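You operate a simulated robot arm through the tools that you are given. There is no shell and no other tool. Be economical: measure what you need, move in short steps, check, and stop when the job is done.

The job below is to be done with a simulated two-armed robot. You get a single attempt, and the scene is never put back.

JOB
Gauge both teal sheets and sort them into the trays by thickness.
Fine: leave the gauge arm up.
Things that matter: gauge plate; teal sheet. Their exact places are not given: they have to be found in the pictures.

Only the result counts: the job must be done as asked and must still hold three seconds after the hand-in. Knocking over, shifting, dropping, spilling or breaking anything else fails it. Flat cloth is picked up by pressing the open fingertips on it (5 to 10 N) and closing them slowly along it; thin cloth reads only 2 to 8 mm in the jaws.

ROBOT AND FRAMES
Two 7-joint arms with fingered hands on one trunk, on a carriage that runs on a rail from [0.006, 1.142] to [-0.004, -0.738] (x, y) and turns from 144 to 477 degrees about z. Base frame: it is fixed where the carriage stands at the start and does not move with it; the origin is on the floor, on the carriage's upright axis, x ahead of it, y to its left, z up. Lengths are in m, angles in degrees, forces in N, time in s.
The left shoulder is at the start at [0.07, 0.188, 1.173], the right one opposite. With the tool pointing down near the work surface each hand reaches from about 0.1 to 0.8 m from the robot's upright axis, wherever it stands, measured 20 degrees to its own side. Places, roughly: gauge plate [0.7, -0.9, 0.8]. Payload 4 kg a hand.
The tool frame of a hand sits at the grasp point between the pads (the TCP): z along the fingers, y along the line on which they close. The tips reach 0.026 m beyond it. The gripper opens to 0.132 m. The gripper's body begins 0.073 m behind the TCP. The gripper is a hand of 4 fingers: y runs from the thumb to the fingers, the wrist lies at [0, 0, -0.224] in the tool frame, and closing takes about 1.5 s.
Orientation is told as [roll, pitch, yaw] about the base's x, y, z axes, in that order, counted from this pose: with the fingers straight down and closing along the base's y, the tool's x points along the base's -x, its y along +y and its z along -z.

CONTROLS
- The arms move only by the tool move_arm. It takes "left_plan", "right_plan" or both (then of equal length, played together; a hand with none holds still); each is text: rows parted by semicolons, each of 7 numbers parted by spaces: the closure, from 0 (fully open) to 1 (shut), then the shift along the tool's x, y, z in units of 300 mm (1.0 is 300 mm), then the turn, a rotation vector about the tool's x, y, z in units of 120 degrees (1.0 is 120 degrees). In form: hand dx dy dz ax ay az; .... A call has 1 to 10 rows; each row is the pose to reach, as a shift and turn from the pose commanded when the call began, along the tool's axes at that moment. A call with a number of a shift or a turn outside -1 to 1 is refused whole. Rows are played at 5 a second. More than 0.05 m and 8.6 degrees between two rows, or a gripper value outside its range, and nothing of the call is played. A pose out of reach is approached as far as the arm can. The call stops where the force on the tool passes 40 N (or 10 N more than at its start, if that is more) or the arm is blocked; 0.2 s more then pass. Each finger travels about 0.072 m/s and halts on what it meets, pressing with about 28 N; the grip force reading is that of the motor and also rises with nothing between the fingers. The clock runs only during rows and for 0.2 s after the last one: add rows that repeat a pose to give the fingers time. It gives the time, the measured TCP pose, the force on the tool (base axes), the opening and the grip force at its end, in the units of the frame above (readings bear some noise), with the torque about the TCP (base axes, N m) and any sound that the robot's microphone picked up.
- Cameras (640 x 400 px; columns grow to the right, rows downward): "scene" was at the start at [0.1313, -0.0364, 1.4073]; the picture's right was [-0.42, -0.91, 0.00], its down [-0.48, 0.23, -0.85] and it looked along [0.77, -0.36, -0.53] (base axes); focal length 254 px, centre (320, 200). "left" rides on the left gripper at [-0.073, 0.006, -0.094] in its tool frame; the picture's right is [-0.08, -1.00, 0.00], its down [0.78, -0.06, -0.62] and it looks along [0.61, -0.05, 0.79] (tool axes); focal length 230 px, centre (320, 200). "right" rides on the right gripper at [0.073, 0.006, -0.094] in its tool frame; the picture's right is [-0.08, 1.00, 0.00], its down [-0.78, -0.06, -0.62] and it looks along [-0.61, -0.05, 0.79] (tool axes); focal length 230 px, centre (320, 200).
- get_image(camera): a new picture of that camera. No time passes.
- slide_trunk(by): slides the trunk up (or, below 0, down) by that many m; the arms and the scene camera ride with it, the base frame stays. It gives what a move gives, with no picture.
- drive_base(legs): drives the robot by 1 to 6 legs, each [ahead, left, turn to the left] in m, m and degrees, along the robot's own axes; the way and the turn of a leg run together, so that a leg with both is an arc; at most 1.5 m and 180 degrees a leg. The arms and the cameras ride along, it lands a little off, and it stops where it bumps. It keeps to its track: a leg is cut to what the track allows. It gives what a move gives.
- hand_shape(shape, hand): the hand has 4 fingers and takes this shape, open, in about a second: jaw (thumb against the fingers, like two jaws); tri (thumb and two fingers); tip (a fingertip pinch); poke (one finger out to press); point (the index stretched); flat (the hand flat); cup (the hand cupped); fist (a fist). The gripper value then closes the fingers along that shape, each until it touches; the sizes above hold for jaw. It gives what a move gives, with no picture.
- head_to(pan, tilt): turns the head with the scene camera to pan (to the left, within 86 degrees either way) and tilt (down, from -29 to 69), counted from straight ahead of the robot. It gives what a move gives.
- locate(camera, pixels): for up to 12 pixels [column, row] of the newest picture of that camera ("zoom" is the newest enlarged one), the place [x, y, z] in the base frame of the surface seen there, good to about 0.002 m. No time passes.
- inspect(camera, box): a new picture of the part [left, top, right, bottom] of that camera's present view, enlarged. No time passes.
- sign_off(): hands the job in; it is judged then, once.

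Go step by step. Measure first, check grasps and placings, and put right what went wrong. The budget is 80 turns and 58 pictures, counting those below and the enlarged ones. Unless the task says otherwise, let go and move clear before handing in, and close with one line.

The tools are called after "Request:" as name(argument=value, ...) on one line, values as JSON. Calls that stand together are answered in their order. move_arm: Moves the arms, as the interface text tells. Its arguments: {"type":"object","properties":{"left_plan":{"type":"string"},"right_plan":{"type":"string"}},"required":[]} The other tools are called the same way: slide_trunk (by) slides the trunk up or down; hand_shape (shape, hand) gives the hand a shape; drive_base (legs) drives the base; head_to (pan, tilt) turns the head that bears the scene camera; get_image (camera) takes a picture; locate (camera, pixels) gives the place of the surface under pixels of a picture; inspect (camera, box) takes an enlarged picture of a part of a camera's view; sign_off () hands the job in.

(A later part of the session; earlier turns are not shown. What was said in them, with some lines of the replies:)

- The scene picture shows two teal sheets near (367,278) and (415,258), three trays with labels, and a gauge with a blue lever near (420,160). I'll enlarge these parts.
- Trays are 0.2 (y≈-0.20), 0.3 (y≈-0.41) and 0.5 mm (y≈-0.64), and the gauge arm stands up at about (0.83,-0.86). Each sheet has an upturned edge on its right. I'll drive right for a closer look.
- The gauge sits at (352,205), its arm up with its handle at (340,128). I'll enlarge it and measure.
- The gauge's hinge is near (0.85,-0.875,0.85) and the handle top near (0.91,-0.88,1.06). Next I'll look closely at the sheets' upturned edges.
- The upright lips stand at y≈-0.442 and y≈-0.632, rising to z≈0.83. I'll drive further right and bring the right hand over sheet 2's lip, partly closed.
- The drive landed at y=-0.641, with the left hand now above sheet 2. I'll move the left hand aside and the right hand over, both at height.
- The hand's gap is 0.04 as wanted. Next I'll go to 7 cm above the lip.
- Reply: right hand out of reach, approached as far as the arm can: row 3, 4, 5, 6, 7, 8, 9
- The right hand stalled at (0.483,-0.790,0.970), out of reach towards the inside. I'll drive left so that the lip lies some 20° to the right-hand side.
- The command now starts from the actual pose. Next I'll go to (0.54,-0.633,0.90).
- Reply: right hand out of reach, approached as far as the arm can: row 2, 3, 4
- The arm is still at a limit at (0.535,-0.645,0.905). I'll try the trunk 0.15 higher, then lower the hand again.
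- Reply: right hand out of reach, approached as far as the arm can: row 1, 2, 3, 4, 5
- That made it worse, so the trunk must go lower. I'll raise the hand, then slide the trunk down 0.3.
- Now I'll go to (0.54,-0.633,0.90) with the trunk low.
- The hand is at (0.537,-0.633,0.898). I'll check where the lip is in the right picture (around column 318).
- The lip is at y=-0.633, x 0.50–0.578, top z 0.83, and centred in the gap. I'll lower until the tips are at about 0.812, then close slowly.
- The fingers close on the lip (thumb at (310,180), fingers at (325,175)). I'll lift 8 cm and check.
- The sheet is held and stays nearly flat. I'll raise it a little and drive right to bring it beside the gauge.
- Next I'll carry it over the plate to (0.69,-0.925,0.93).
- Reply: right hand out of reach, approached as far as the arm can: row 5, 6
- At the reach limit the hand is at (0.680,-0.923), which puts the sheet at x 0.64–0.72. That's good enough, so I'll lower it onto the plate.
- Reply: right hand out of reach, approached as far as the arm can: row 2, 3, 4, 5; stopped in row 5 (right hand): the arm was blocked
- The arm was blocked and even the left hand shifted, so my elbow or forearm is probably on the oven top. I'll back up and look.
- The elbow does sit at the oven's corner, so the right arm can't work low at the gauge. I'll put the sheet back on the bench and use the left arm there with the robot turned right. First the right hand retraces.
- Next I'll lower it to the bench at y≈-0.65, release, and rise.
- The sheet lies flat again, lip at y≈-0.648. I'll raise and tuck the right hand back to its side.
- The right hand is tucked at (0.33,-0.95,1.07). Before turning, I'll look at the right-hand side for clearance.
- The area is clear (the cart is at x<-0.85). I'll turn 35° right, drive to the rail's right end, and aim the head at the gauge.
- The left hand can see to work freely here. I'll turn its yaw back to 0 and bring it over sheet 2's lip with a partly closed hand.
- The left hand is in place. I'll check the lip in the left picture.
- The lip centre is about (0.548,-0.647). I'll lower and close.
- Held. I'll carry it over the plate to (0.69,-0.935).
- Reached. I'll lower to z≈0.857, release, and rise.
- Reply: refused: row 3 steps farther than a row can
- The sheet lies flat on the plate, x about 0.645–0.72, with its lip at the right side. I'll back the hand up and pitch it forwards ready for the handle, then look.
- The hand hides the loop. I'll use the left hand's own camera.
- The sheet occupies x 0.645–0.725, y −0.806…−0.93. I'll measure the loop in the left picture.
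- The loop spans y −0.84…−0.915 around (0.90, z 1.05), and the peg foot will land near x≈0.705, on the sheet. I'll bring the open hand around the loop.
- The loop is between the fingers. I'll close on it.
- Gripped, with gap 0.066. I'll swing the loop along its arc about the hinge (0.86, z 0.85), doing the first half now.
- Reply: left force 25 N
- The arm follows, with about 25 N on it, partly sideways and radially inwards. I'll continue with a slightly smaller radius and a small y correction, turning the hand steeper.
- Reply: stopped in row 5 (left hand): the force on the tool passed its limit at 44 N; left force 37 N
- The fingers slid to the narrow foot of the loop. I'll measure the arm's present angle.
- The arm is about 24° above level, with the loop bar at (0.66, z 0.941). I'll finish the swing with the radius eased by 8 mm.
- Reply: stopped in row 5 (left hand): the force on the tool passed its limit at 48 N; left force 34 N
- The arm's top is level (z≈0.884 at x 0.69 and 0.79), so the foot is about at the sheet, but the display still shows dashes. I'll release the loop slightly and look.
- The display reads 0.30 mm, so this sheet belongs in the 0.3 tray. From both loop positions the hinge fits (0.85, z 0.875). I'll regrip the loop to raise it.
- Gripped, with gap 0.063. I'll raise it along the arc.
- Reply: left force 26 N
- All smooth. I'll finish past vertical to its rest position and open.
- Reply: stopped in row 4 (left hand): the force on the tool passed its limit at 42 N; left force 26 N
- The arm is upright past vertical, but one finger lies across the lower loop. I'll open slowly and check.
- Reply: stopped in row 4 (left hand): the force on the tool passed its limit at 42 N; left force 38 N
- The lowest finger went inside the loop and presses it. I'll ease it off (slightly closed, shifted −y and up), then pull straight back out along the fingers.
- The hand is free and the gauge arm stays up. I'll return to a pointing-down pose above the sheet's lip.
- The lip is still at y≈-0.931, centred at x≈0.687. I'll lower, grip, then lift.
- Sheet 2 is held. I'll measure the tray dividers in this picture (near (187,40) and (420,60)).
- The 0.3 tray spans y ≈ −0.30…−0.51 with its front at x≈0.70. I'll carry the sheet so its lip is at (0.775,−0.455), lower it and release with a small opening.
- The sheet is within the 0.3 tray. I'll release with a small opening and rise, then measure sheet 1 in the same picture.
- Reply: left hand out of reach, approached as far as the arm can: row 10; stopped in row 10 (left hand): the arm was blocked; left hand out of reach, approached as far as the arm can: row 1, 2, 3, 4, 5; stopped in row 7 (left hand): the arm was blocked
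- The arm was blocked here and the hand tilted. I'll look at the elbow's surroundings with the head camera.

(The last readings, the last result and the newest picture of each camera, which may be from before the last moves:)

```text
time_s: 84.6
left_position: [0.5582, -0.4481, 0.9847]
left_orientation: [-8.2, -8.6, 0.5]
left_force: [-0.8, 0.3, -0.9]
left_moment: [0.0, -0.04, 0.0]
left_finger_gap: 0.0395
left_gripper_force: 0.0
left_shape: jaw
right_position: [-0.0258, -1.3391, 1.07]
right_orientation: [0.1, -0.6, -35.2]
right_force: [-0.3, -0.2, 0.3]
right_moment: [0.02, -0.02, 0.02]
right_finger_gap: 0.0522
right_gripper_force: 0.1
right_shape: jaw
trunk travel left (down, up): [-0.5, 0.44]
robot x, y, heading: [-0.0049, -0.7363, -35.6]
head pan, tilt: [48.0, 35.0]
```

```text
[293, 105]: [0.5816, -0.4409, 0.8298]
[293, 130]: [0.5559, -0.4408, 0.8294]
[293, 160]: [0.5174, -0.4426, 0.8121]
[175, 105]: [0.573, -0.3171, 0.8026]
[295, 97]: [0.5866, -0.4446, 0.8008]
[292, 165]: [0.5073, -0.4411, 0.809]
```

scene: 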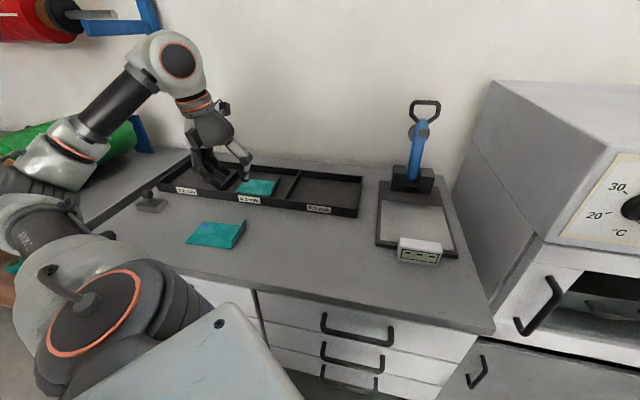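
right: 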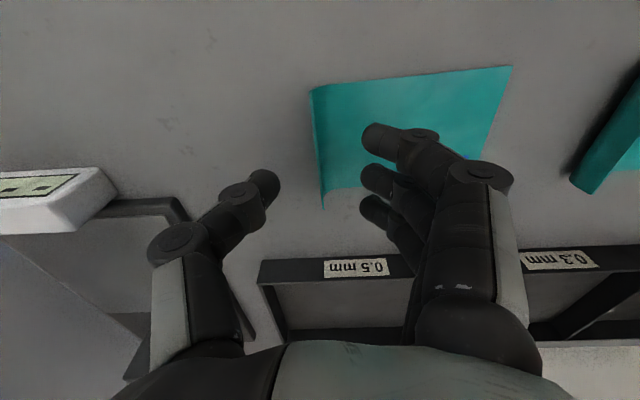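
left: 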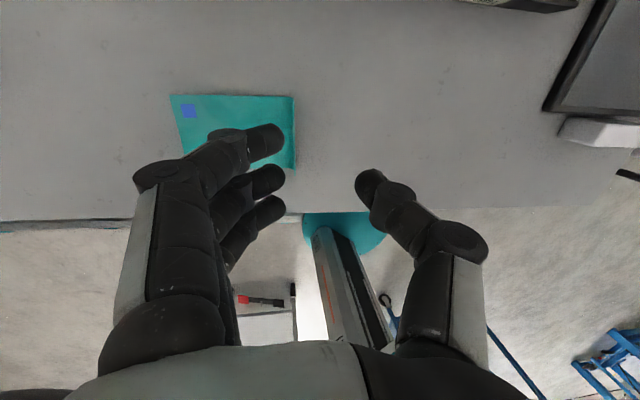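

Nothing was disturbed: sheet 2 lies in the 0.3 tray (255,187), sheet 1 is in place, and the gauge arm is up. The left arm is just at its inner limit here. I'll move the hand right and straighten it, then drive left 0.19 to repeat the geometry that worked.

Request:
locate(camera="scene", pixels=[[130, 140], [30, 140], [150, 200], [255, 187], [240, 232], [215, 222], [195, 243], [40, 165], [60, 150], [215, 177]])

Request:
move_arm(left_plan="0.7 0 -0.13 0.018 -0.017 0.018 0; 0.7 0 -0.26 0.037 -0.034 0.036 0; 0.7 0 -0.39 0.055 -0.05 0.054 0; 0.7 0 -0.52 0.074 -0.0675 0.072 0; 0.7 0 -0.627 0.089 -0.0675 0.072 0; 0.7 0 -0.627 0.089 -0.0675 0.072 0")

```text
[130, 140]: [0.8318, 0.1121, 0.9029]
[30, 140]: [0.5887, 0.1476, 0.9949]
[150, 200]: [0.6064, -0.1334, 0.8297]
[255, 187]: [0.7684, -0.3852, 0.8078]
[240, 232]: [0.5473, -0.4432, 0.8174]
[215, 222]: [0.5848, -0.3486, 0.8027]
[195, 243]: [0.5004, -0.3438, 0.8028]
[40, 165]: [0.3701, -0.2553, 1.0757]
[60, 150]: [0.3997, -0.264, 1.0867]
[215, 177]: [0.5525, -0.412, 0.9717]
```

```text
time_s: 86.0
left_position: [0.5556, -0.6377, 0.9873]
left_orientation: [-0.1, -0.1, -0.2]
left_force: [-0.1, -0.7, -0.2]
left_moment: [-0.02, 0.03, -0.01]
left_finger_gap: 0.0393
left_gripper_force: 0.1
left_shape: jaw
left hand out of reach, approached as far as the arm can: row 3
right_position: [-0.0266, -1.3398, 1.0705]
right_orientation: [0.1, -0.7, -35.2]
right_force: [-0.3, 0.3, -0.1]
right_moment: [0.0, -0.03, 0.01]
right_finger_gap: 0.0523
right_gripper_force: 0.1
right_shape: jaw
trunk travel left (down, up): [-0.5, 0.44]
robot x, y, heading: [-0.003, -0.7364, -35.7]
head pan, tilt: [48.0, 35.0]
```

The hand is straight again at (0.556,−0.638,0.987). I'll drive +0.195 along the rail.

Request:
drive_base(legs=[[-0.1138, 0.158, 0]])

```text
time_s: 87.5
left_position: [0.5567, -0.4464, 0.9863]
left_orientation: [-0.1, 0.0, 0.0]
left_force: [-0.3, -0.4, 0.6]
left_moment: [-0.01, 0.03, -0.01]
left_finger_gap: 0.0394
left_gripper_force: 0.0
left_shape: jaw
right_position: [-0.0239, -1.148, 1.0698]
right_orientation: [0.2, -0.7, -35.1]
right_force: [0.1, 0.0, 0.6]
right_moment: [0.0, 0.02, 0.02]
right_finger_gap: 0.0522
right_gripper_force: 0.1
right_shape: jaw
trunk travel left (down, up): [-0.5, 0.44]
robot x, y, heading: [-0.0007, -0.5431, -35.4]
head pan, tilt: [48.0, 35.0]
```

The lip's centre is (0.544,−0.4415). I'll lower, grip and lift.

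Request:
move_arm(left_plan="0.7 0.042 0.016 0.15 0 0 0; 0.7 0.042 0.016 0.3 0 0 0; 0.7 0.042 0.016 0.42 0 0 0; 0.7 0.042 0.016 0.483 0 0 0; 0.78 0.042 0.016 0.483 0 0 0; 0.86 0.042 0.016 0.483 0 0 0; 0.94 0.042 0.016 0.483 0 0 0; 1 0.042 0.016 0.483 0 0 0; 1 0.042 0.016 0.483 0 0 0; 1 0.042 0.016 0.483 0 0 0")

Request:
move_arm(left_plan="1 0 0 -0.1 0 0 0; 1 0 0 -0.2 0 0 0; 1 0 0 -0.3 0 0 0; 1 0 0 -0.42 0 0 0; 1 0 0 -0.42 0 0 0")

Request:
drive_base(legs=[[0.1138, -0.158, 0]])

```text
time_s: 89.7
left_position: [0.5426, -0.4432, 0.8423]
left_orientation: [-0.1, 0.0, -0.1]
left_force: [0.4, -0.9, 0.7]
left_moment: [0.03, -0.02, 0.01]
left_finger_gap: 0.0
left_gripper_force: 27.5
left_shape: jaw
right_position: [-0.0229, -1.149, 1.0712]
right_orientation: [0.2, -0.8, -35.1]
right_force: [-0.3, -0.1, -0.5]
right_moment: [-0.02, 0.02, 0.01]
right_finger_gap: 0.0524
right_gripper_force: 0.0
right_shape: jaw
trunk travel left (down, up): [-0.5, 0.44]
robot x, y, heading: [0.0001, -0.5428, -35.5]
head pan, tilt: [48.0, 35.0]
```

```text
time_s: 90.9
left_position: [0.5466, -0.4398, 0.9679]
left_orientation: [-0.2, 0.1, 0.0]
left_force: [1.0, -0.2, -0.9]
left_moment: [0.0, -0.01, 0.01]
left_finger_gap: 0.0
left_gripper_force: 28.1
left_shape: jaw
right_position: [-0.0228, -1.1493, 1.0709]
right_orientation: [0.1, -0.6, -35.1]
right_force: [0.4, -0.2, -1.1]
right_moment: [0.0, 0.01, -0.03]
right_finger_gap: 0.0523
right_gripper_force: 0.0
right_shape: jaw
trunk travel left (down, up): [-0.5, 0.44]
robot x, y, heading: [-0.0056, -0.5447, -35.8]
head pan, tilt: [48.0, 35.0]
```

```text
time_s: 92.5
left_position: [0.5462, -0.6372, 0.9694]
left_orientation: [-0.1, 0.1, -0.5]
left_force: [-0.2, 0.4, -0.4]
left_moment: [0.02, -0.03, 0.02]
left_finger_gap: 0.0
left_gripper_force: 27.6
left_shape: jaw
right_position: [-0.0312, -1.3415, 1.0689]
right_orientation: [0.1, -0.8, -35.6]
right_force: [0.4, -0.4, 0.8]
right_moment: [0.02, 0.0, -0.02]
right_finger_gap: 0.0523
right_gripper_force: 0.3
right_shape: jaw
trunk travel left (down, up): [-0.5, 0.44]
robot x, y, heading: [-0.0022, -0.7364, -36.1]
head pan, tilt: [48.0, 35.0]
```

Sheet 1 is held. I'll carry it over the plate as before.

Request:
move_arm(left_plan="1 -0.067 -0.136 0 0 0 0; 1 -0.133 -0.272 0 0 0 0; 1 -0.2 -0.408 0 0 0 0; 1 -0.267 -0.544 0 0 0 0; 1 -0.333 -0.68 0 0 0 0; 1 -0.405 -0.82 0.02 0 0 0; 1 -0.475 -0.95 0.04 0 0 0; 1 -0.485 -0.977 0.067 0 0 0; 1 -0.485 -0.977 0.067 0 0 0")

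Request:
head_to(pan=20, tilt=38)

```text
time_s: 94.5
left_position: [0.6891, -0.9321, 0.9495]
left_orientation: [-0.2, 0.0, -0.6]
left_force: [-0.8, -1.0, -0.6]
left_moment: [0.0, -0.02, -0.01]
left_finger_gap: 0.0
left_gripper_force: 28.3
left_shape: jaw
right_position: [-0.0311, -1.3398, 1.0688]
right_orientation: [0.1, -0.7, -35.7]
right_force: [0.6, 0.1, -0.5]
right_moment: [0.01, -0.02, -0.01]
right_finger_gap: 0.0522
right_gripper_force: 0.1
right_shape: jaw
trunk travel left (down, up): [-0.5, 0.44]
robot x, y, heading: [-0.0026, -0.7358, -36.2]
head pan, tilt: [48.0, 35.0]
```

```text
time_s: 95.4
left_position: [0.689, -0.9321, 0.9496]
left_orientation: [-0.1, 0.0, -0.5]
left_force: [0.4, 0.0, 0.2]
left_moment: [0.0, -0.02, 0.03]
left_finger_gap: 0.0
left_gripper_force: 27.8
left_shape: jaw
right_position: [-0.03, -1.3417, 1.07]
right_orientation: [0.1, -0.8, -35.6]
right_force: [-0.4, 0.5, 0.1]
right_moment: [0.0, -0.03, -0.02]
right_finger_gap: 0.0523
right_gripper_force: 0.0
right_shape: jaw
trunk travel left (down, up): [-0.5, 0.44]
robot x, y, heading: [-0.0061, -0.7316, -35.8]
head pan, tilt: [20.0, 38.0]
```

Next I'll lower, release and rise, then swing the hand to the handle approach pose as before.

Request:
move_arm(left_plan="1 0 0 0.1 0 0 0; 1 0 0 0.2 0 0 0; 1 0 0 0.27 0 0 0; 1 0 0 0.306 0 0 0; 1 0 0 0.306 0 0 0; 0.9 0 0 0.306 0 0 0; 0.75 0 0 0.306 0 0 0; 0.65 0 0 0.306 0 0 0; 0.65 0 0 0.306 0 0 0; 0.65 0 0 0.2 0 0 0")

Request:
move_arm(left_plan="0.6 0 0 -0.15 0 0 0; 0.5 0 0 -0.3 0 0 0; 0.4 0.03 0.03 -0.4 0 -0.07 0; 0.3 0.08 0.08 -0.5 0 -0.14 0; 0.3 0.13 0.14 -0.58 0 -0.21 0; 0.3 0.18 0.2 -0.65 0 -0.28 0; 0.3 0.23 0.26 -0.7 0 -0.35 0; 0.3 0.28 0.32 -0.7 0 -0.42 0; 0.3 0.29 0.38 -0.7 0 -0.48 0; 0.3 0.293 0.43 -0.7 0 -0.542 0")

Request:
get_image(camera="left")

```text
time_s: 97.6
left_position: [0.687, -0.9319, 0.8908]
left_orientation: [0.0, 0.0, -0.5]
left_force: [-0.9, 0.3, -0.8]
left_moment: [0.01, -0.03, -0.01]
left_finger_gap: 0.0455
left_gripper_force: 0.1
left_shape: jaw
right_position: [-0.0312, -1.3413, 1.0697]
right_orientation: [0.2, -0.7, -35.5]
right_force: [-1.0, 0.7, -0.2]
right_moment: [0.0, 0.04, -0.01]
right_finger_gap: 0.0522
right_gripper_force: 0.0
right_shape: jaw
trunk travel left (down, up): [-0.5, 0.44]
robot x, y, heading: [-0.0039, -0.732, -36.0]
head pan, tilt: [20.0, 38.0]
```

```text
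time_s: 99.8
left_position: [0.6026, -0.8003, 1.1001]
left_orientation: [-0.3, -65.2, -0.2]
left_force: [0.0, 1.6, 0.2]
left_moment: [0.0, -0.05, 0.0]
left_finger_gap: 0.092
left_gripper_force: 0.0
left_shape: jaw
right_position: [-0.0299, -1.3384, 1.0707]
right_orientation: [0.1, -0.7, -35.6]
right_force: [0.1, -0.5, -0.2]
right_moment: [0.03, -0.05, 0.0]
right_finger_gap: 0.0523
right_gripper_force: 0.0
right_shape: jaw
trunk travel left (down, up): [-0.5, 0.44]
robot x, y, heading: [0.0012, -0.733, -35.8]
head pan, tilt: [20.0, 38.0]
```

```text
3 pictures are left
```

left: 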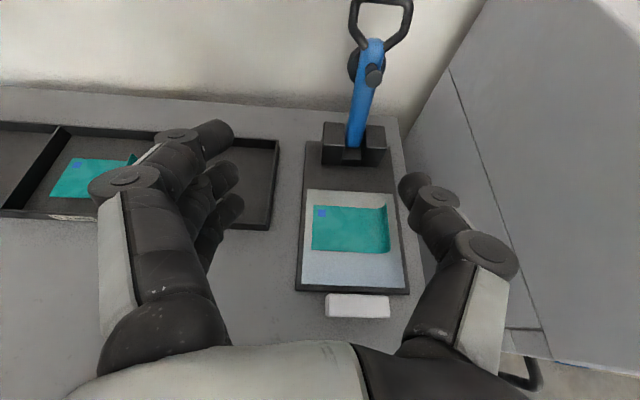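

Sheet 1 is on the plate. I'll check where sheet 2 lies and the loop's position in this picture.

Request:
locate(camera="left", pixels=[[90, 178], [130, 160], [40, 160], [320, 230], [313, 206], [313, 248], [389, 240], [352, 22], [408, 22]])

Request:
move_arm(left_plan="0.2 -0.04 -0.06 0.12 0 0 0; 0.1 -0.08 -0.12 0.24 0 0 0; 0 -0.12 -0.18 0.36 0 0 0; 0 -0.17 -0.24 0.48 0 0 0; 0 -0.21 -0.257 0.6 0 0 0; 0 -0.24 -0.257 0.73 0 0 0; 0 -0.26 -0.257 0.86 0 0 0; 0 -0.273 -0.257 0.987 0 0 0; 0 -0.273 -0.257 0.987 0 0 0")

```text
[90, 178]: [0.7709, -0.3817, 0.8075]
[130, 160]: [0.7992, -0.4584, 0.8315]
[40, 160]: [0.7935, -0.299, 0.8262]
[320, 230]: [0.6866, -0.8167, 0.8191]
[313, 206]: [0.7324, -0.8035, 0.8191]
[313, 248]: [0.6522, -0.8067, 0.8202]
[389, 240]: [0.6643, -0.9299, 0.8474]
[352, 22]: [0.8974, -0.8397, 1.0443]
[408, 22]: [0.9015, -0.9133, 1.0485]
```

```text
time_s: 101.8
left_position: [0.9029, -0.8851, 1.0519]
left_orientation: [-0.2, -65.0, -0.3]
left_force: [0.1, 0.2, 1.0]
left_moment: [0.0, -0.02, 0.01]
left_finger_gap: 0.1318
left_gripper_force: 0.0
left_shape: jaw
right_position: [-0.0305, -1.3411, 1.0699]
right_orientation: [0.0, -0.7, -35.6]
right_force: [-0.1, 0.6, 0.4]
right_moment: [0.02, 0.01, 0.01]
right_finger_gap: 0.0523
right_gripper_force: 0.1
right_shape: jaw
trunk travel left (down, up): [-0.5, 0.44]
robot x, y, heading: [-0.0049, -0.7351, -36.1]
head pan, tilt: [20.0, 38.0]
```

Sheet 2 is well inside the 0.3 tray. I'll centre and close on the loop.

Request:
move_arm(left_plan="0.2 0 0.025 0 0 0 0; 0.35 0 0.025 0 0 0 0; 0.5 0 0.025 0 0 0 0; 0.6 0 0.025 0 0 0 0; 0.6 0 0.025 0 0 0 0; 0.6 0 0.025 0 0 0 0")

```text
time_s: 103.2
left_position: [0.9029, -0.8766, 1.0489]
left_orientation: [-0.1, -65.0, -0.5]
left_force: [-0.3, -7.0, -1.0]
left_moment: [0.01, 0.01, -0.07]
left_finger_gap: 0.0664
left_gripper_force: 28.2
left_shape: jaw
right_position: [-0.0304, -1.3414, 1.0689]
right_orientation: [0.1, -0.6, -35.7]
right_force: [-0.6, -0.4, 0.2]
right_moment: [-0.02, 0.0, -0.03]
right_finger_gap: 0.0523
right_gripper_force: 0.1
right_shape: jaw
trunk travel left (down, up): [-0.5, 0.44]
robot x, y, heading: [-0.0042, -0.7316, -35.9]
head pan, tilt: [20.0, 38.0]
```

I'll swing down along the corrected arc, in two parts.

Request:
move_arm(left_plan="0.62 0.01 -0.005 -0.045 0 0 0; 0.62 0.021 -0.01 -0.092 0 0.017 0; 0.62 0.055 -0.01 -0.18 0 0.034 0; 0.62 0.104 -0.01 -0.263 0 0.051 0; 0.62 0.164 -0.01 -0.336 0 0.068 0; 0.62 0.235 -0.01 -0.399 0 0.085 0; 0.62 0.316 -0.01 -0.45 0 0.102 0; 0.62 0.393 -0.01 -0.484 0 0.12 0; 0.62 0.474 -0.01 -0.507 0 0.139 0")

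```text
time_s: 105.2
left_position: [0.7096, -0.877, 0.9787]
left_orientation: [-0.2, -48.1, -0.2]
left_force: [17.8, -10.7, -12.6]
left_moment: [-0.89, -0.35, 0.17]
left_finger_gap: 0.0521
left_gripper_force: 27.9
left_shape: jaw
right_position: [-0.0267, -1.3422, 1.0689]
right_orientation: [0.0, -0.4, -35.6]
right_force: [1.0, 0.1, -0.7]
right_moment: [0.01, 0.0, -0.01]
right_finger_gap: 0.0521
right_gripper_force: 0.1
right_shape: jaw
trunk travel left (down, up): [-0.5, 0.44]
robot x, y, heading: [-0.0051, -0.7353, -36.1]
head pan, tilt: [20.0, 38.0]
```

Smooth. Now the final part.

Request:
move_arm(left_plan="0.62 0.04 0 0.011 0 0.01 0; 0.62 0.083 0 0.023 0 0.02 0; 0.62 0.125 0 0.038 0 0.03 0; 0.62 0.167 0 0.054 0 0.04 0; 0.62 0.2 0 0.073 0 0.05 0; 0.62 0.236 0 0.093 0 0.06 0; 0.62 0.262 0 0.11 0 0.065 0; 0.62 0.285 0 0.126 0 0.065 0")

```text
time_s: 107.0
left_position: [0.6795, -0.8748, 0.894]
left_orientation: [-0.3, -40.4, -0.3]
left_force: [20.6, -9.0, 2.5]
left_moment: [-2.68, -1.48, -0.31]
left_finger_gap: 0.051
left_gripper_force: 28.2
left_shape: jaw
right_position: [-0.0279, -1.3419, 1.0707]
right_orientation: [0.2, -0.5, -35.6]
right_force: [0.4, -0.1, 1.1]
right_moment: [-0.03, 0.02, -0.02]
right_finger_gap: 0.0525
right_gripper_force: 0.0
right_shape: jaw
trunk travel left (down, up): [-0.5, 0.44]
robot x, y, heading: [-0.0089, -0.7309, -36.1]
head pan, tilt: [20.0, 38.0]
```

The pose matches the earlier "down" pose. I'll release and read the display.

Request:
move_arm(left_plan="0.55 0 0 0 0 0 0; 0.45 0 0 0 0 0 0; 0.3 0 0 0 0 0 0; 0.3 0 0 0 0 0 0; 0.3 0 0 0 0 0 0; 0.3 0 0 0 0 0 0")

Request:
inspect(camera="scene", box=[220, 110, 360, 250])

```text
time_s: 108.4
left_position: [0.6773, -0.8724, 0.8956]
left_orientation: [0.0, -40.5, -0.4]
left_force: [0.8, 0.0, -0.6]
left_moment: [0.01, 0.01, -0.01]
left_finger_gap: 0.0919
left_gripper_force: 0.0
left_shape: jaw
right_position: [-0.0299, -1.3414, 1.0709]
right_orientation: [0.1, -0.7, -35.6]
right_force: [0.2, 0.0, -0.4]
right_moment: [0.01, -0.04, 0.03]
right_finger_gap: 0.0522
right_gripper_force: 0.1
right_shape: jaw
trunk travel left (down, up): [-0.5, 0.44]
robot x, y, heading: [-0.0053, -0.7318, -35.9]
head pan, tilt: [20.0, 38.0]
```

```text
2.86 times, centred on (290, 180) of scene
```

zoom: 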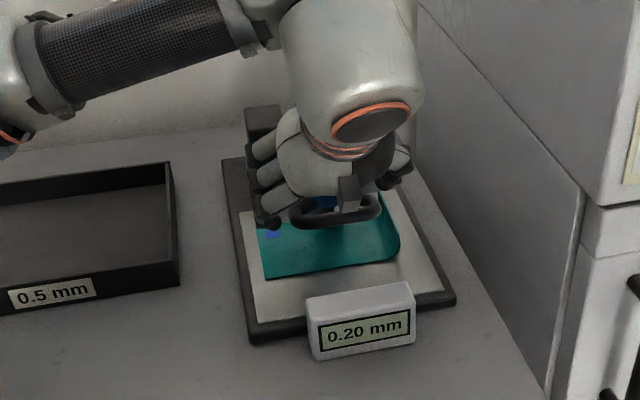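

It reads 0.20 mm, so sheet 1 goes to the 0.2 tray. I'll regrip the loop and raise the arm as before.

Request:
move_arm(left_plan="0.3 0.058 -0.014 0.015 0 0 0; 0.4 0.058 -0.014 0.015 0 0 0; 0.5 0.058 -0.014 0.015 0 0 0; 0.58 0.058 -0.014 0.015 0 0 0; 0.6 0.058 -0.014 0.015 0 0 0; 0.6 0.058 -0.014 0.015 0 0 0")

Request:
move_arm(left_plan="0.6 -0.063 0 -0.059 0 -0.025 0; 0.6 -0.142 0 -0.115 0 -0.05 0; 0.6 -0.227 0 -0.157 0 -0.075 0; 0.6 -0.319 0 -0.184 0 -0.1 0; 0.6 -0.414 0 -0.198 0 -0.125 0; 0.6 -0.509 -0.003 -0.197 0 -0.15 0; 0.6 -0.604 -0.006 -0.18 0 -0.175 0; 0.6 -0.694 -0.01 -0.149 0 -0.2 0")

```text
time_s: 109.8
left_position: [0.6673, -0.8772, 0.8788]
left_orientation: [-0.1, -40.4, -0.5]
left_force: [0.0, 0.5, -1.5]
left_moment: [-0.19, 0.0, 0.01]
left_finger_gap: 0.0626
left_gripper_force: 27.7
left_shape: jaw
right_position: [-0.0298, -1.3393, 1.0695]
right_orientation: [0.1, -0.8, -35.6]
right_force: [0.2, 0.7, 0.6]
right_moment: [0.0, 0.02, 0.01]
right_finger_gap: 0.0524
right_gripper_force: 0.1
right_shape: jaw
trunk travel left (down, up): [-0.5, 0.44]
robot x, y, heading: [-0.0047, -0.7351, -35.9]
head pan, tilt: [20.0, 38.0]
```

```text
time_s: 111.3
left_position: [0.7428, -0.8808, 1.0135]
left_orientation: [2.9, -57.5, -3.8]
left_force: [-26.3, 3.7, -7.7]
left_moment: [2.04, 4.87, -1.77]
left_finger_gap: 0.0574
left_gripper_force: 27.9
left_shape: jaw
right_position: [-0.0319, -1.3402, 1.0706]
right_orientation: [0.2, -0.8, -35.5]
right_force: [0.2, -0.5, 0.0]
right_moment: [0.02, 0.04, 0.0]
right_finger_gap: 0.0524
right_gripper_force: 0.0
right_shape: jaw
trunk travel left (down, up): [-0.5, 0.44]
robot x, y, heading: [-0.0042, -0.7362, -35.8]
head pan, tilt: [20.0, 38.0]
stopped in row 7 (left hand): the force on the tool passed its limit at 47 N (the readings are from after the stop); the commanded pose is now the measured one
```

The loop is sticking rotationally in the grip (moment 4.9 N·m about y). I'll go on in small steps while turning the hand the same way as the arm.

Request:
move_arm(left_plan="0.6 -0.01 0 0.003 0 0.03 0; 0.6 -0.037 0 0.012 0 0.05 0; 0.6 -0.074 0 0.025 0 0.07 0; 0.6 -0.11 0 0.045 0 0.09 0; 0.6 -0.147 0 0.066 0 0.11 0")

```text
time_s: 112.5
left_position: [0.7853, -0.8811, 1.0381]
left_orientation: [1.7, -44.0, -2.3]
left_force: [-29.4, 9.0, -25.8]
left_moment: [2.01, 7.02, -3.68]
left_finger_gap: 0.0577
left_gripper_force: 28.0
left_shape: jaw
right_position: [-0.0295, -1.3398, 1.0698]
right_orientation: [0.1, -0.7, -35.5]
right_force: [0.6, 1.3, 0.5]
right_moment: [0.02, -0.03, 0.0]
right_finger_gap: 0.0523
right_gripper_force: 0.0
right_shape: jaw
trunk travel left (down, up): [-0.5, 0.44]
robot x, y, heading: [-0.0011, -0.7362, -35.9]
head pan, tilt: [20.0, 38.0]
```

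The moment grew to 7 N·m, so I'll spend a picture on the grip.

Request:
get_image(camera="left")

```text
1 pictures are left
```

left: 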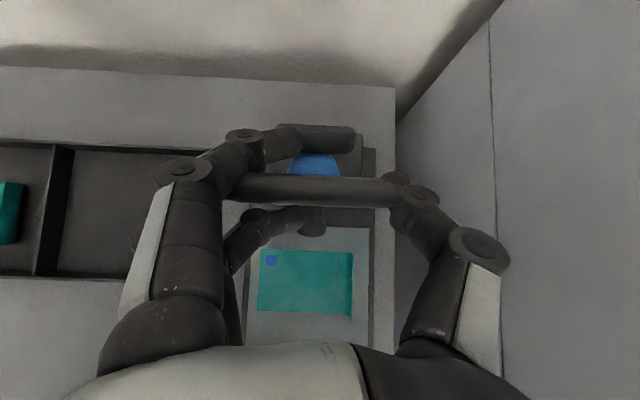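

One finger is behind the loop and one in front of it, so the hand must turn with the arm; the loop is caged and can't fall. I'll ease the squeeze and turn more as I go.

Request:
move_arm(left_plan="0.57 0 0 0 0 0.05 0; 0.57 0 0 0 0 0.09 0; 0.57 -0.035 0 0.016 0 0.12 0; 0.57 -0.07 0 0.034 0 0.15 0; 0.57 -0.104 0 0.056 0 0.18 0")

```text
time_s: 113.7
left_position: [0.8204, -0.8848, 1.0531]
left_orientation: [1.3, -23.2, -1.4]
left_force: [-1.9, -4.2, 3.4]
left_moment: [0.3, 0.23, 0.23]
left_finger_gap: 0.0474
left_gripper_force: 28.2
left_shape: jaw
right_position: [-0.0311, -1.3414, 1.0686]
right_orientation: [0.2, -0.6, -35.6]
right_force: [-0.8, 0.0, 0.5]
right_moment: [0.02, 0.0, -0.01]
right_finger_gap: 0.0522
right_gripper_force: 0.1
right_shape: jaw
trunk travel left (down, up): [-0.5, 0.44]
robot x, y, heading: [-0.0036, -0.7372, -36.2]
head pan, tilt: [20.0, 38.0]
```

The forces vanished with the turn. I'll carry on past vertical.

Request:
move_arm(left_plan="0.57 -0.037 0 0.012 0 0.015 0; 0.57 -0.074 0 0.025 0 0.03 0; 0.57 -0.11 0 0.042 0 0.045 0; 0.57 -0.149 0 0.061 0 0.06 0; 0.57 -0.185 0 0.083 0 0.07 0; 0.57 -0.219 0 0.106 0 0.07 0")

```text
time_s: 114.9
left_position: [0.8521, -0.8797, 1.0554]
left_orientation: [0.5, -16.2, -2.1]
left_force: [-2.2, -16.4, 13.1]
left_moment: [0.15, 0.42, 0.61]
left_finger_gap: 0.0499
left_gripper_force: 28.1
left_shape: jaw
left hand out of reach, approached as far as the arm can: row 4, 5
right_position: [-0.0331, -1.3418, 1.0686]
right_orientation: [0.3, -0.7, -35.8]
right_force: [-0.7, 0.6, 0.4]
right_moment: [-0.02, 0.02, -0.01]
right_finger_gap: 0.0523
right_gripper_force: 0.1
right_shape: jaw
trunk travel left (down, up): [-0.5, 0.44]
robot x, y, heading: [-0.0016, -0.737, -36.2]
head pan, tilt: [20.0, 38.0]
stopped in row 5 (left hand): the force on the tool passed its limit at 42 N (the readings are from after the stop); the commanded pose is now the measured one
```

The arm is about vertical, at my reach limit with this steep hand. I'll push on +x while pitching forward again, with less squeeze.

Request:
move_arm(left_plan="0.52 0 0 0 0 -0.03 0; 0.5 -0.025 -0.01 0.01 0 -0.07 0; 0.5 -0.05 -0.015 0.02 0 -0.11 0; 0.5 -0.08 -0.015 0.03 0 -0.15 0; 0.5 -0.11 -0.015 0.039 0 -0.18 0")

```text
time_s: 116.1
left_position: [0.8926, -0.8773, 1.0452]
left_orientation: [0.9, -37.3, -2.1]
left_force: [-6.1, 7.4, -18.7]
left_moment: [-0.28, 0.6, -0.61]
left_finger_gap: 0.0644
left_gripper_force: 28.3
left_shape: jaw
left hand out of reach, approached as far as the arm can: row 1
right_position: [-0.029, -1.3397, 1.0694]
right_orientation: [0.0, -0.6, -35.6]
right_force: [0.7, -0.1, 0.0]
right_moment: [0.01, 0.01, 0.02]
right_finger_gap: 0.0525
right_gripper_force: 0.0
right_shape: jaw
trunk travel left (down, up): [-0.5, 0.44]
robot x, y, heading: [-0.0028, -0.7325, -35.9]
head pan, tilt: [20.0, 38.0]
```

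The TCP is at (0.893,1.045) with gap 0.064, the same as when gripping the raised loop, so the arm is up. I'll open gradually.

Request:
move_arm(left_plan="0.45 0 0 0 0 0 0; 0.38 0 0 0 0 0 0; 0.3 0 0 0 0 0 0; 0.2 0 0 0 0 0 0; 0.1 0 0 0 0 0 0; 0 0 0 0 0 0 0; 0 0 0 0 0 0 0")

```text
time_s: 117.7
left_position: [0.8911, -0.8795, 1.0506]
left_orientation: [0.6, -37.6, -2.2]
left_force: [-0.3, 0.0, 0.3]
left_moment: [-0.03, -0.01, -0.03]
left_finger_gap: 0.1317
left_gripper_force: 0.1
left_shape: jaw
right_position: [-0.0309, -1.3413, 1.0706]
right_orientation: [0.2, -0.7, -35.7]
right_force: [0.6, 0.2, 0.0]
right_moment: [0.01, 0.01, 0.03]
right_finger_gap: 0.0525
right_gripper_force: 0.0
right_shape: jaw
trunk travel left (down, up): [-0.5, 0.44]
robot x, y, heading: [-0.002, -0.7368, -36.1]
head pan, tilt: [20.0, 38.0]
```

The hand is fully open with no force. I'll retreat along the fingers and return to pointing down above the sheet's lip.

Request:
move_arm(left_plan="0 0 0 -0.12 0 0 0; 0 0 0 -0.25 0 0 0; 0.1 0.1 0 -0.36 0 0 0; 0.25 0.22 -0.03 -0.42 0 0.05 0; 0.4 0.35 -0.07 -0.43 0 0.11 -0.006; 0.55 0.45 -0.11 -0.4 0 0.17 -0.012; 0.65 0.53 -0.15 -0.36 0 0.22 -0.018; 0.65 0.59 -0.175 -0.32 0 0.27 -0.018; 0.65 0.638 -0.175 -0.281 0 0.313 -0.018; 0.65 0.638 -0.175 -0.281 0 0.313 -0.018")

```text
time_s: 119.9
left_position: [0.6849, -0.9269, 0.9985]
left_orientation: [-0.1, 0.1, 0.2]
left_force: [-1.1, -0.4, 0.8]
left_moment: [0.01, 0.03, 0.01]
left_finger_gap: 0.0465
left_gripper_force: 0.1
left_shape: jaw
right_position: [-0.0323, -1.3416, 1.0698]
right_orientation: [0.1, -0.7, -35.7]
right_force: [0.1, -0.4, 0.4]
right_moment: [0.03, 0.02, -0.01]
right_finger_gap: 0.0521
right_gripper_force: 0.0
right_shape: jaw
trunk travel left (down, up): [-0.5, 0.44]
robot x, y, heading: [-0.0026, -0.7335, -36.1]
head pan, tilt: [20.0, 38.0]
```

I'll check sheet 1's place in the last left picture, which was taken after the foot was lifted.

Request:
locate(camera="left", pixels=[[353, 258], [352, 285], [350, 310], [346, 285], [262, 252], [258, 308], [356, 285]])

```text
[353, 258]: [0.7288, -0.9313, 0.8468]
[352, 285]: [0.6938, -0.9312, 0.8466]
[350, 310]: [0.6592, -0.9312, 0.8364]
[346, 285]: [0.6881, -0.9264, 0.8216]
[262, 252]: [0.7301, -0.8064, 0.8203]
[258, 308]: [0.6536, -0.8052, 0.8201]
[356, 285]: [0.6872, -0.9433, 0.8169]
```

The lip is at y=−0.931, x 0.653–0.73. I'll lower, grip, lift and carry left.

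Request:
move_arm(left_plan="0.65 -0.023 -0.015 0.15 0 0 0; 0.65 -0.023 -0.015 0.3 0 0 0; 0.65 -0.023 -0.015 0.42 0 0 0; 0.7 -0.023 -0.015 0.473 0 0 0; 0.78 -0.023 -0.015 0.473 0 0 0; 0.86 -0.023 -0.015 0.473 0 0 0; 0.94 -0.023 -0.015 0.473 0 0 0; 1 -0.023 -0.015 0.473 0 0 0; 1 -0.023 -0.015 0.473 0 0 0; 1 -0.023 -0.015 0.473 0 0 0")

Request:
move_arm(left_plan="1 0 0 -0.1 0 0 0; 1 0 0 -0.2 0 0 0; 1 0.02 0.05 -0.32 0 0 0; 1 0.05 0.15 -0.4 0 0 0; 1 0.05 0.3 -0.42 0 0 0; 1 0.02 0.45 -0.42 0 0 0; 1 0 0.6 -0.42 0 0 0; 1 0 0.75 -0.42 0 0 0; 1 0 0.9 -0.42 0 0 0; 1 0 1 -0.42 0 0 0")

```text
time_s: 122.1
left_position: [0.6943, -0.9292, 0.8567]
left_orientation: [-0.2, 0.1, 0.2]
left_force: [0.0, -0.4, -1.0]
left_moment: [0.04, -0.03, 0.01]
left_finger_gap: 0.0
left_gripper_force: 27.7
left_shape: jaw
right_position: [-0.0308, -1.3404, 1.0702]
right_orientation: [0.2, -0.7, -35.7]
right_force: [-0.2, 0.0, -0.4]
right_moment: [-0.01, 0.0, -0.01]
right_finger_gap: 0.0523
right_gripper_force: 0.0
right_shape: jaw
trunk travel left (down, up): [-0.5, 0.44]
robot x, y, heading: [-0.0006, -0.7327, -36.1]
head pan, tilt: [20.0, 38.0]
```

```text
time_s: 124.3
left_position: [0.6923, -0.6281, 0.9803]
left_orientation: [-0.3, 0.0, 0.3]
left_force: [0.0, 0.1, 0.3]
left_moment: [-0.01, 0.0, 0.0]
left_finger_gap: 0.0001
left_gripper_force: 27.7
left_shape: jaw
right_position: [-0.0318, -1.3397, 1.0701]
right_orientation: [0.1, -0.7, -35.8]
right_force: [-0.1, 0.2, -0.7]
right_moment: [0.0, -0.02, -0.02]
right_finger_gap: 0.0523
right_gripper_force: 0.1
right_shape: jaw
trunk travel left (down, up): [-0.5, 0.44]
robot x, y, heading: [-0.0055, -0.7345, -36.0]
head pan, tilt: [20.0, 38.0]
```

Next I'll drive +0.25 along the rail for the 0.2 tray.

Request:
drive_base(legs=[[-0.147, 0.202, 0]])

```text
time_s: 126.1
left_position: [0.6932, -0.3763, 0.9812]
left_orientation: [-0.2, 0.0, 0.6]
left_force: [0.4, -0.2, 0.2]
left_moment: [-0.03, 0.01, 0.03]
left_finger_gap: 0.0002
left_gripper_force: 28.0
left_shape: jaw
right_position: [-0.0276, -1.0907, 1.0687]
right_orientation: [0.1, -0.7, -35.5]
right_force: [-0.1, 0.5, -0.1]
right_moment: [0.03, 0.0, -0.02]
right_finger_gap: 0.0522
right_gripper_force: 0.1
right_shape: jaw
trunk travel left (down, up): [-0.5, 0.44]
robot x, y, heading: [-0.0068, -0.4856, -35.9]
head pan, tilt: [20.0, 38.0]
```

I'll check the 0.2 tray's left wall in the last full scene picture, then carry the sheet above the tray.

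Request:
locate(camera="scene", pixels=[[160, 184], [165, 178], [172, 172], [185, 180], [178, 165], [225, 178], [210, 195], [290, 180], [340, 178], [300, 168]])

Request:
move_arm(left_plan="1 -0.07 0.1 0 0 0 0; 1 -0.14 0.2 0 0 0 0; 1 -0.21 0.3 0 0 0 0; 1 -0.26 0.39 0 0 0 0; 1 -0.283 0.435 0 0 0 0; 1 -0.283 0.435 0 0 0 0")

```text
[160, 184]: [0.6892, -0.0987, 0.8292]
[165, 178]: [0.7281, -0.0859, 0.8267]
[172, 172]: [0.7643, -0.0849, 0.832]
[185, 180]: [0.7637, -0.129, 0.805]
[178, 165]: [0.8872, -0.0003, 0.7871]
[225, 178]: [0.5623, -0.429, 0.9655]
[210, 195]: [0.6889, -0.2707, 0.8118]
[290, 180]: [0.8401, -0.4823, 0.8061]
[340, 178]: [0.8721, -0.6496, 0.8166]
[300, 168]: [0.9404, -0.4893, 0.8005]
```

```text
time_s: 127.5
left_position: [0.7764, -0.2442, 0.9804]
left_orientation: [-0.2, 0.0, 0.5]
left_force: [0.0, 0.3, 0.6]
left_moment: [-0.02, -0.01, 0.01]
left_finger_gap: 0.0002
left_gripper_force: 28.1
left_shape: jaw
right_position: [-0.028, -1.092, 1.0704]
right_orientation: [0.1, -0.7, -35.5]
right_force: [-0.6, 0.1, 0.9]
right_moment: [-0.01, -0.01, 0.02]
right_finger_gap: 0.0525
right_gripper_force: 0.0
right_shape: jaw
trunk travel left (down, up): [-0.5, 0.44]
robot x, y, heading: [-0.001, -0.4853, -36.1]
head pan, tilt: [20.0, 38.0]
```

The left wall is at y≈−0.085, so the sheet (−0.245…−0.12) fits. I'll lower, release slightly open and rise.

Request:
move_arm(left_plan="1 0 0 0.13 0 0 0; 1 0 0 0.26 0 0 0; 1 0 0 0.37 0 0 0; 1 0 0 0.448 0 0 0; 1 0 0 0.448 0 0 0; 0.95 0 0 0.448 0 0 0; 0.88 0 0 0.448 0 0 0; 0.82 0 0 0.448 0 0 0; 0.82 0 0 0.448 0 0 0; 0.82 0 0 0.39 0 0 0")

Request:
move_arm(left_plan="0.82 0 0 -0.1 0 0 0; 0.8 0 0 -0.24 0 0 0; 0.7 0 -0.02 -0.38 0 0 0; 0.7 0.05 -0.12 -0.5 0 0 0; 0.7 0.1 -0.25 -0.52 0 0 0; 0.7 0.14 -0.38 -0.52 0 0 0; 0.7 0.18 -0.5 -0.52 0 0 0; 0.7 0.18 -0.5 -0.52 0 0 0")

Request:
head_to(pan=27, tilt=35)

```text
time_s: 129.7
left_position: [0.7798, -0.2466, 0.8611]
left_orientation: [-0.2, 0.0, 0.5]
left_force: [-0.3, 0.0, 0.1]
left_moment: [0.02, 0.01, 0.02]
left_finger_gap: 0.0234
left_gripper_force: 0.1
left_shape: jaw
right_position: [-0.0285, -1.0911, 1.0688]
right_orientation: [0.1, -0.8, -35.4]
right_force: [-0.2, 1.2, 0.1]
right_moment: [-0.01, -0.02, -0.02]
right_finger_gap: 0.0525
right_gripper_force: 0.0
right_shape: jaw
trunk travel left (down, up): [-0.5, 0.44]
robot x, y, heading: [-0.0006, -0.4867, -35.8]
head pan, tilt: [20.0, 38.0]
```

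```text
time_s: 131.5
left_position: [0.7256, -0.3966, 1.0186]
left_orientation: [-0.2, 0.0, 0.5]
left_force: [-0.8, 0.6, 0.1]
left_moment: [-0.03, 0.02, 0.05]
left_finger_gap: 0.0392
left_gripper_force: 0.0
left_shape: jaw
right_position: [-0.0283, -1.0901, 1.0709]
right_orientation: [0.0, -0.7, -35.6]
right_force: [-0.5, -0.8, 0.6]
right_moment: [-0.03, -0.02, 0.02]
right_finger_gap: 0.0525
right_gripper_force: 0.0
right_shape: jaw
trunk travel left (down, up): [-0.5, 0.44]
robot x, y, heading: [-0.0038, -0.4834, -36.0]
head pan, tilt: [20.0, 38.0]
```

```text
time_s: 132.2
left_position: [0.7246, -0.3971, 1.0199]
left_orientation: [-0.2, 0.0, 0.6]
left_force: [-0.2, 0.3, 0.0]
left_moment: [0.02, 0.0, -0.01]
left_finger_gap: 0.0392
left_gripper_force: 0.0
left_shape: jaw
right_position: [-0.0276, -1.0908, 1.0705]
right_orientation: [0.1, -0.7, -35.5]
right_force: [-0.3, 0.5, 0.0]
right_moment: [-0.01, 0.0, -0.01]
right_finger_gap: 0.0521
right_gripper_force: 0.0
right_shape: jaw
trunk travel left (down, up): [-0.5, 0.44]
robot x, y, heading: [-0.0042, -0.4858, -35.7]
head pan, tilt: [27.0, 35.0]
5 turns are left
```

I'll take the last picture to check both trays and the gauge.

Request:
get_image(camera="scene")

```text
0 pictures are left
4 turns are left
```

scene: 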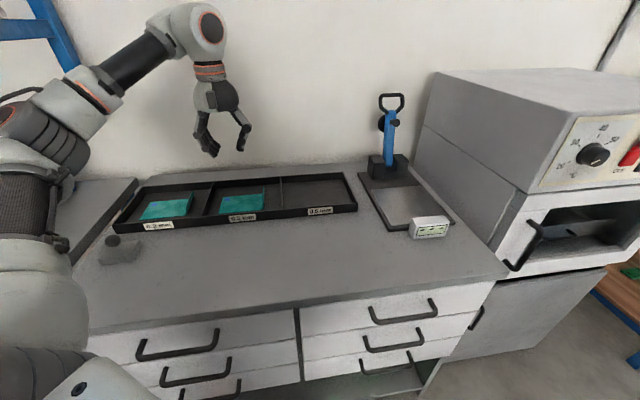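

The picture shows sheet 1 in the 0.2 mm tray (165,207), sheet 2 in the 0.3 mm tray (240,203), the gauge arm up (390,135) and both hands clear. I'll hand it in.

Request:
sign_off()

```text
The job is handed in.
```

Both sheets were gauged and sorted: the one reading 0.20 mm is in the 0.2 mm tray, the one reading 0.30 mm is in the 0.3 mm tray, and the gauge arm is left up.
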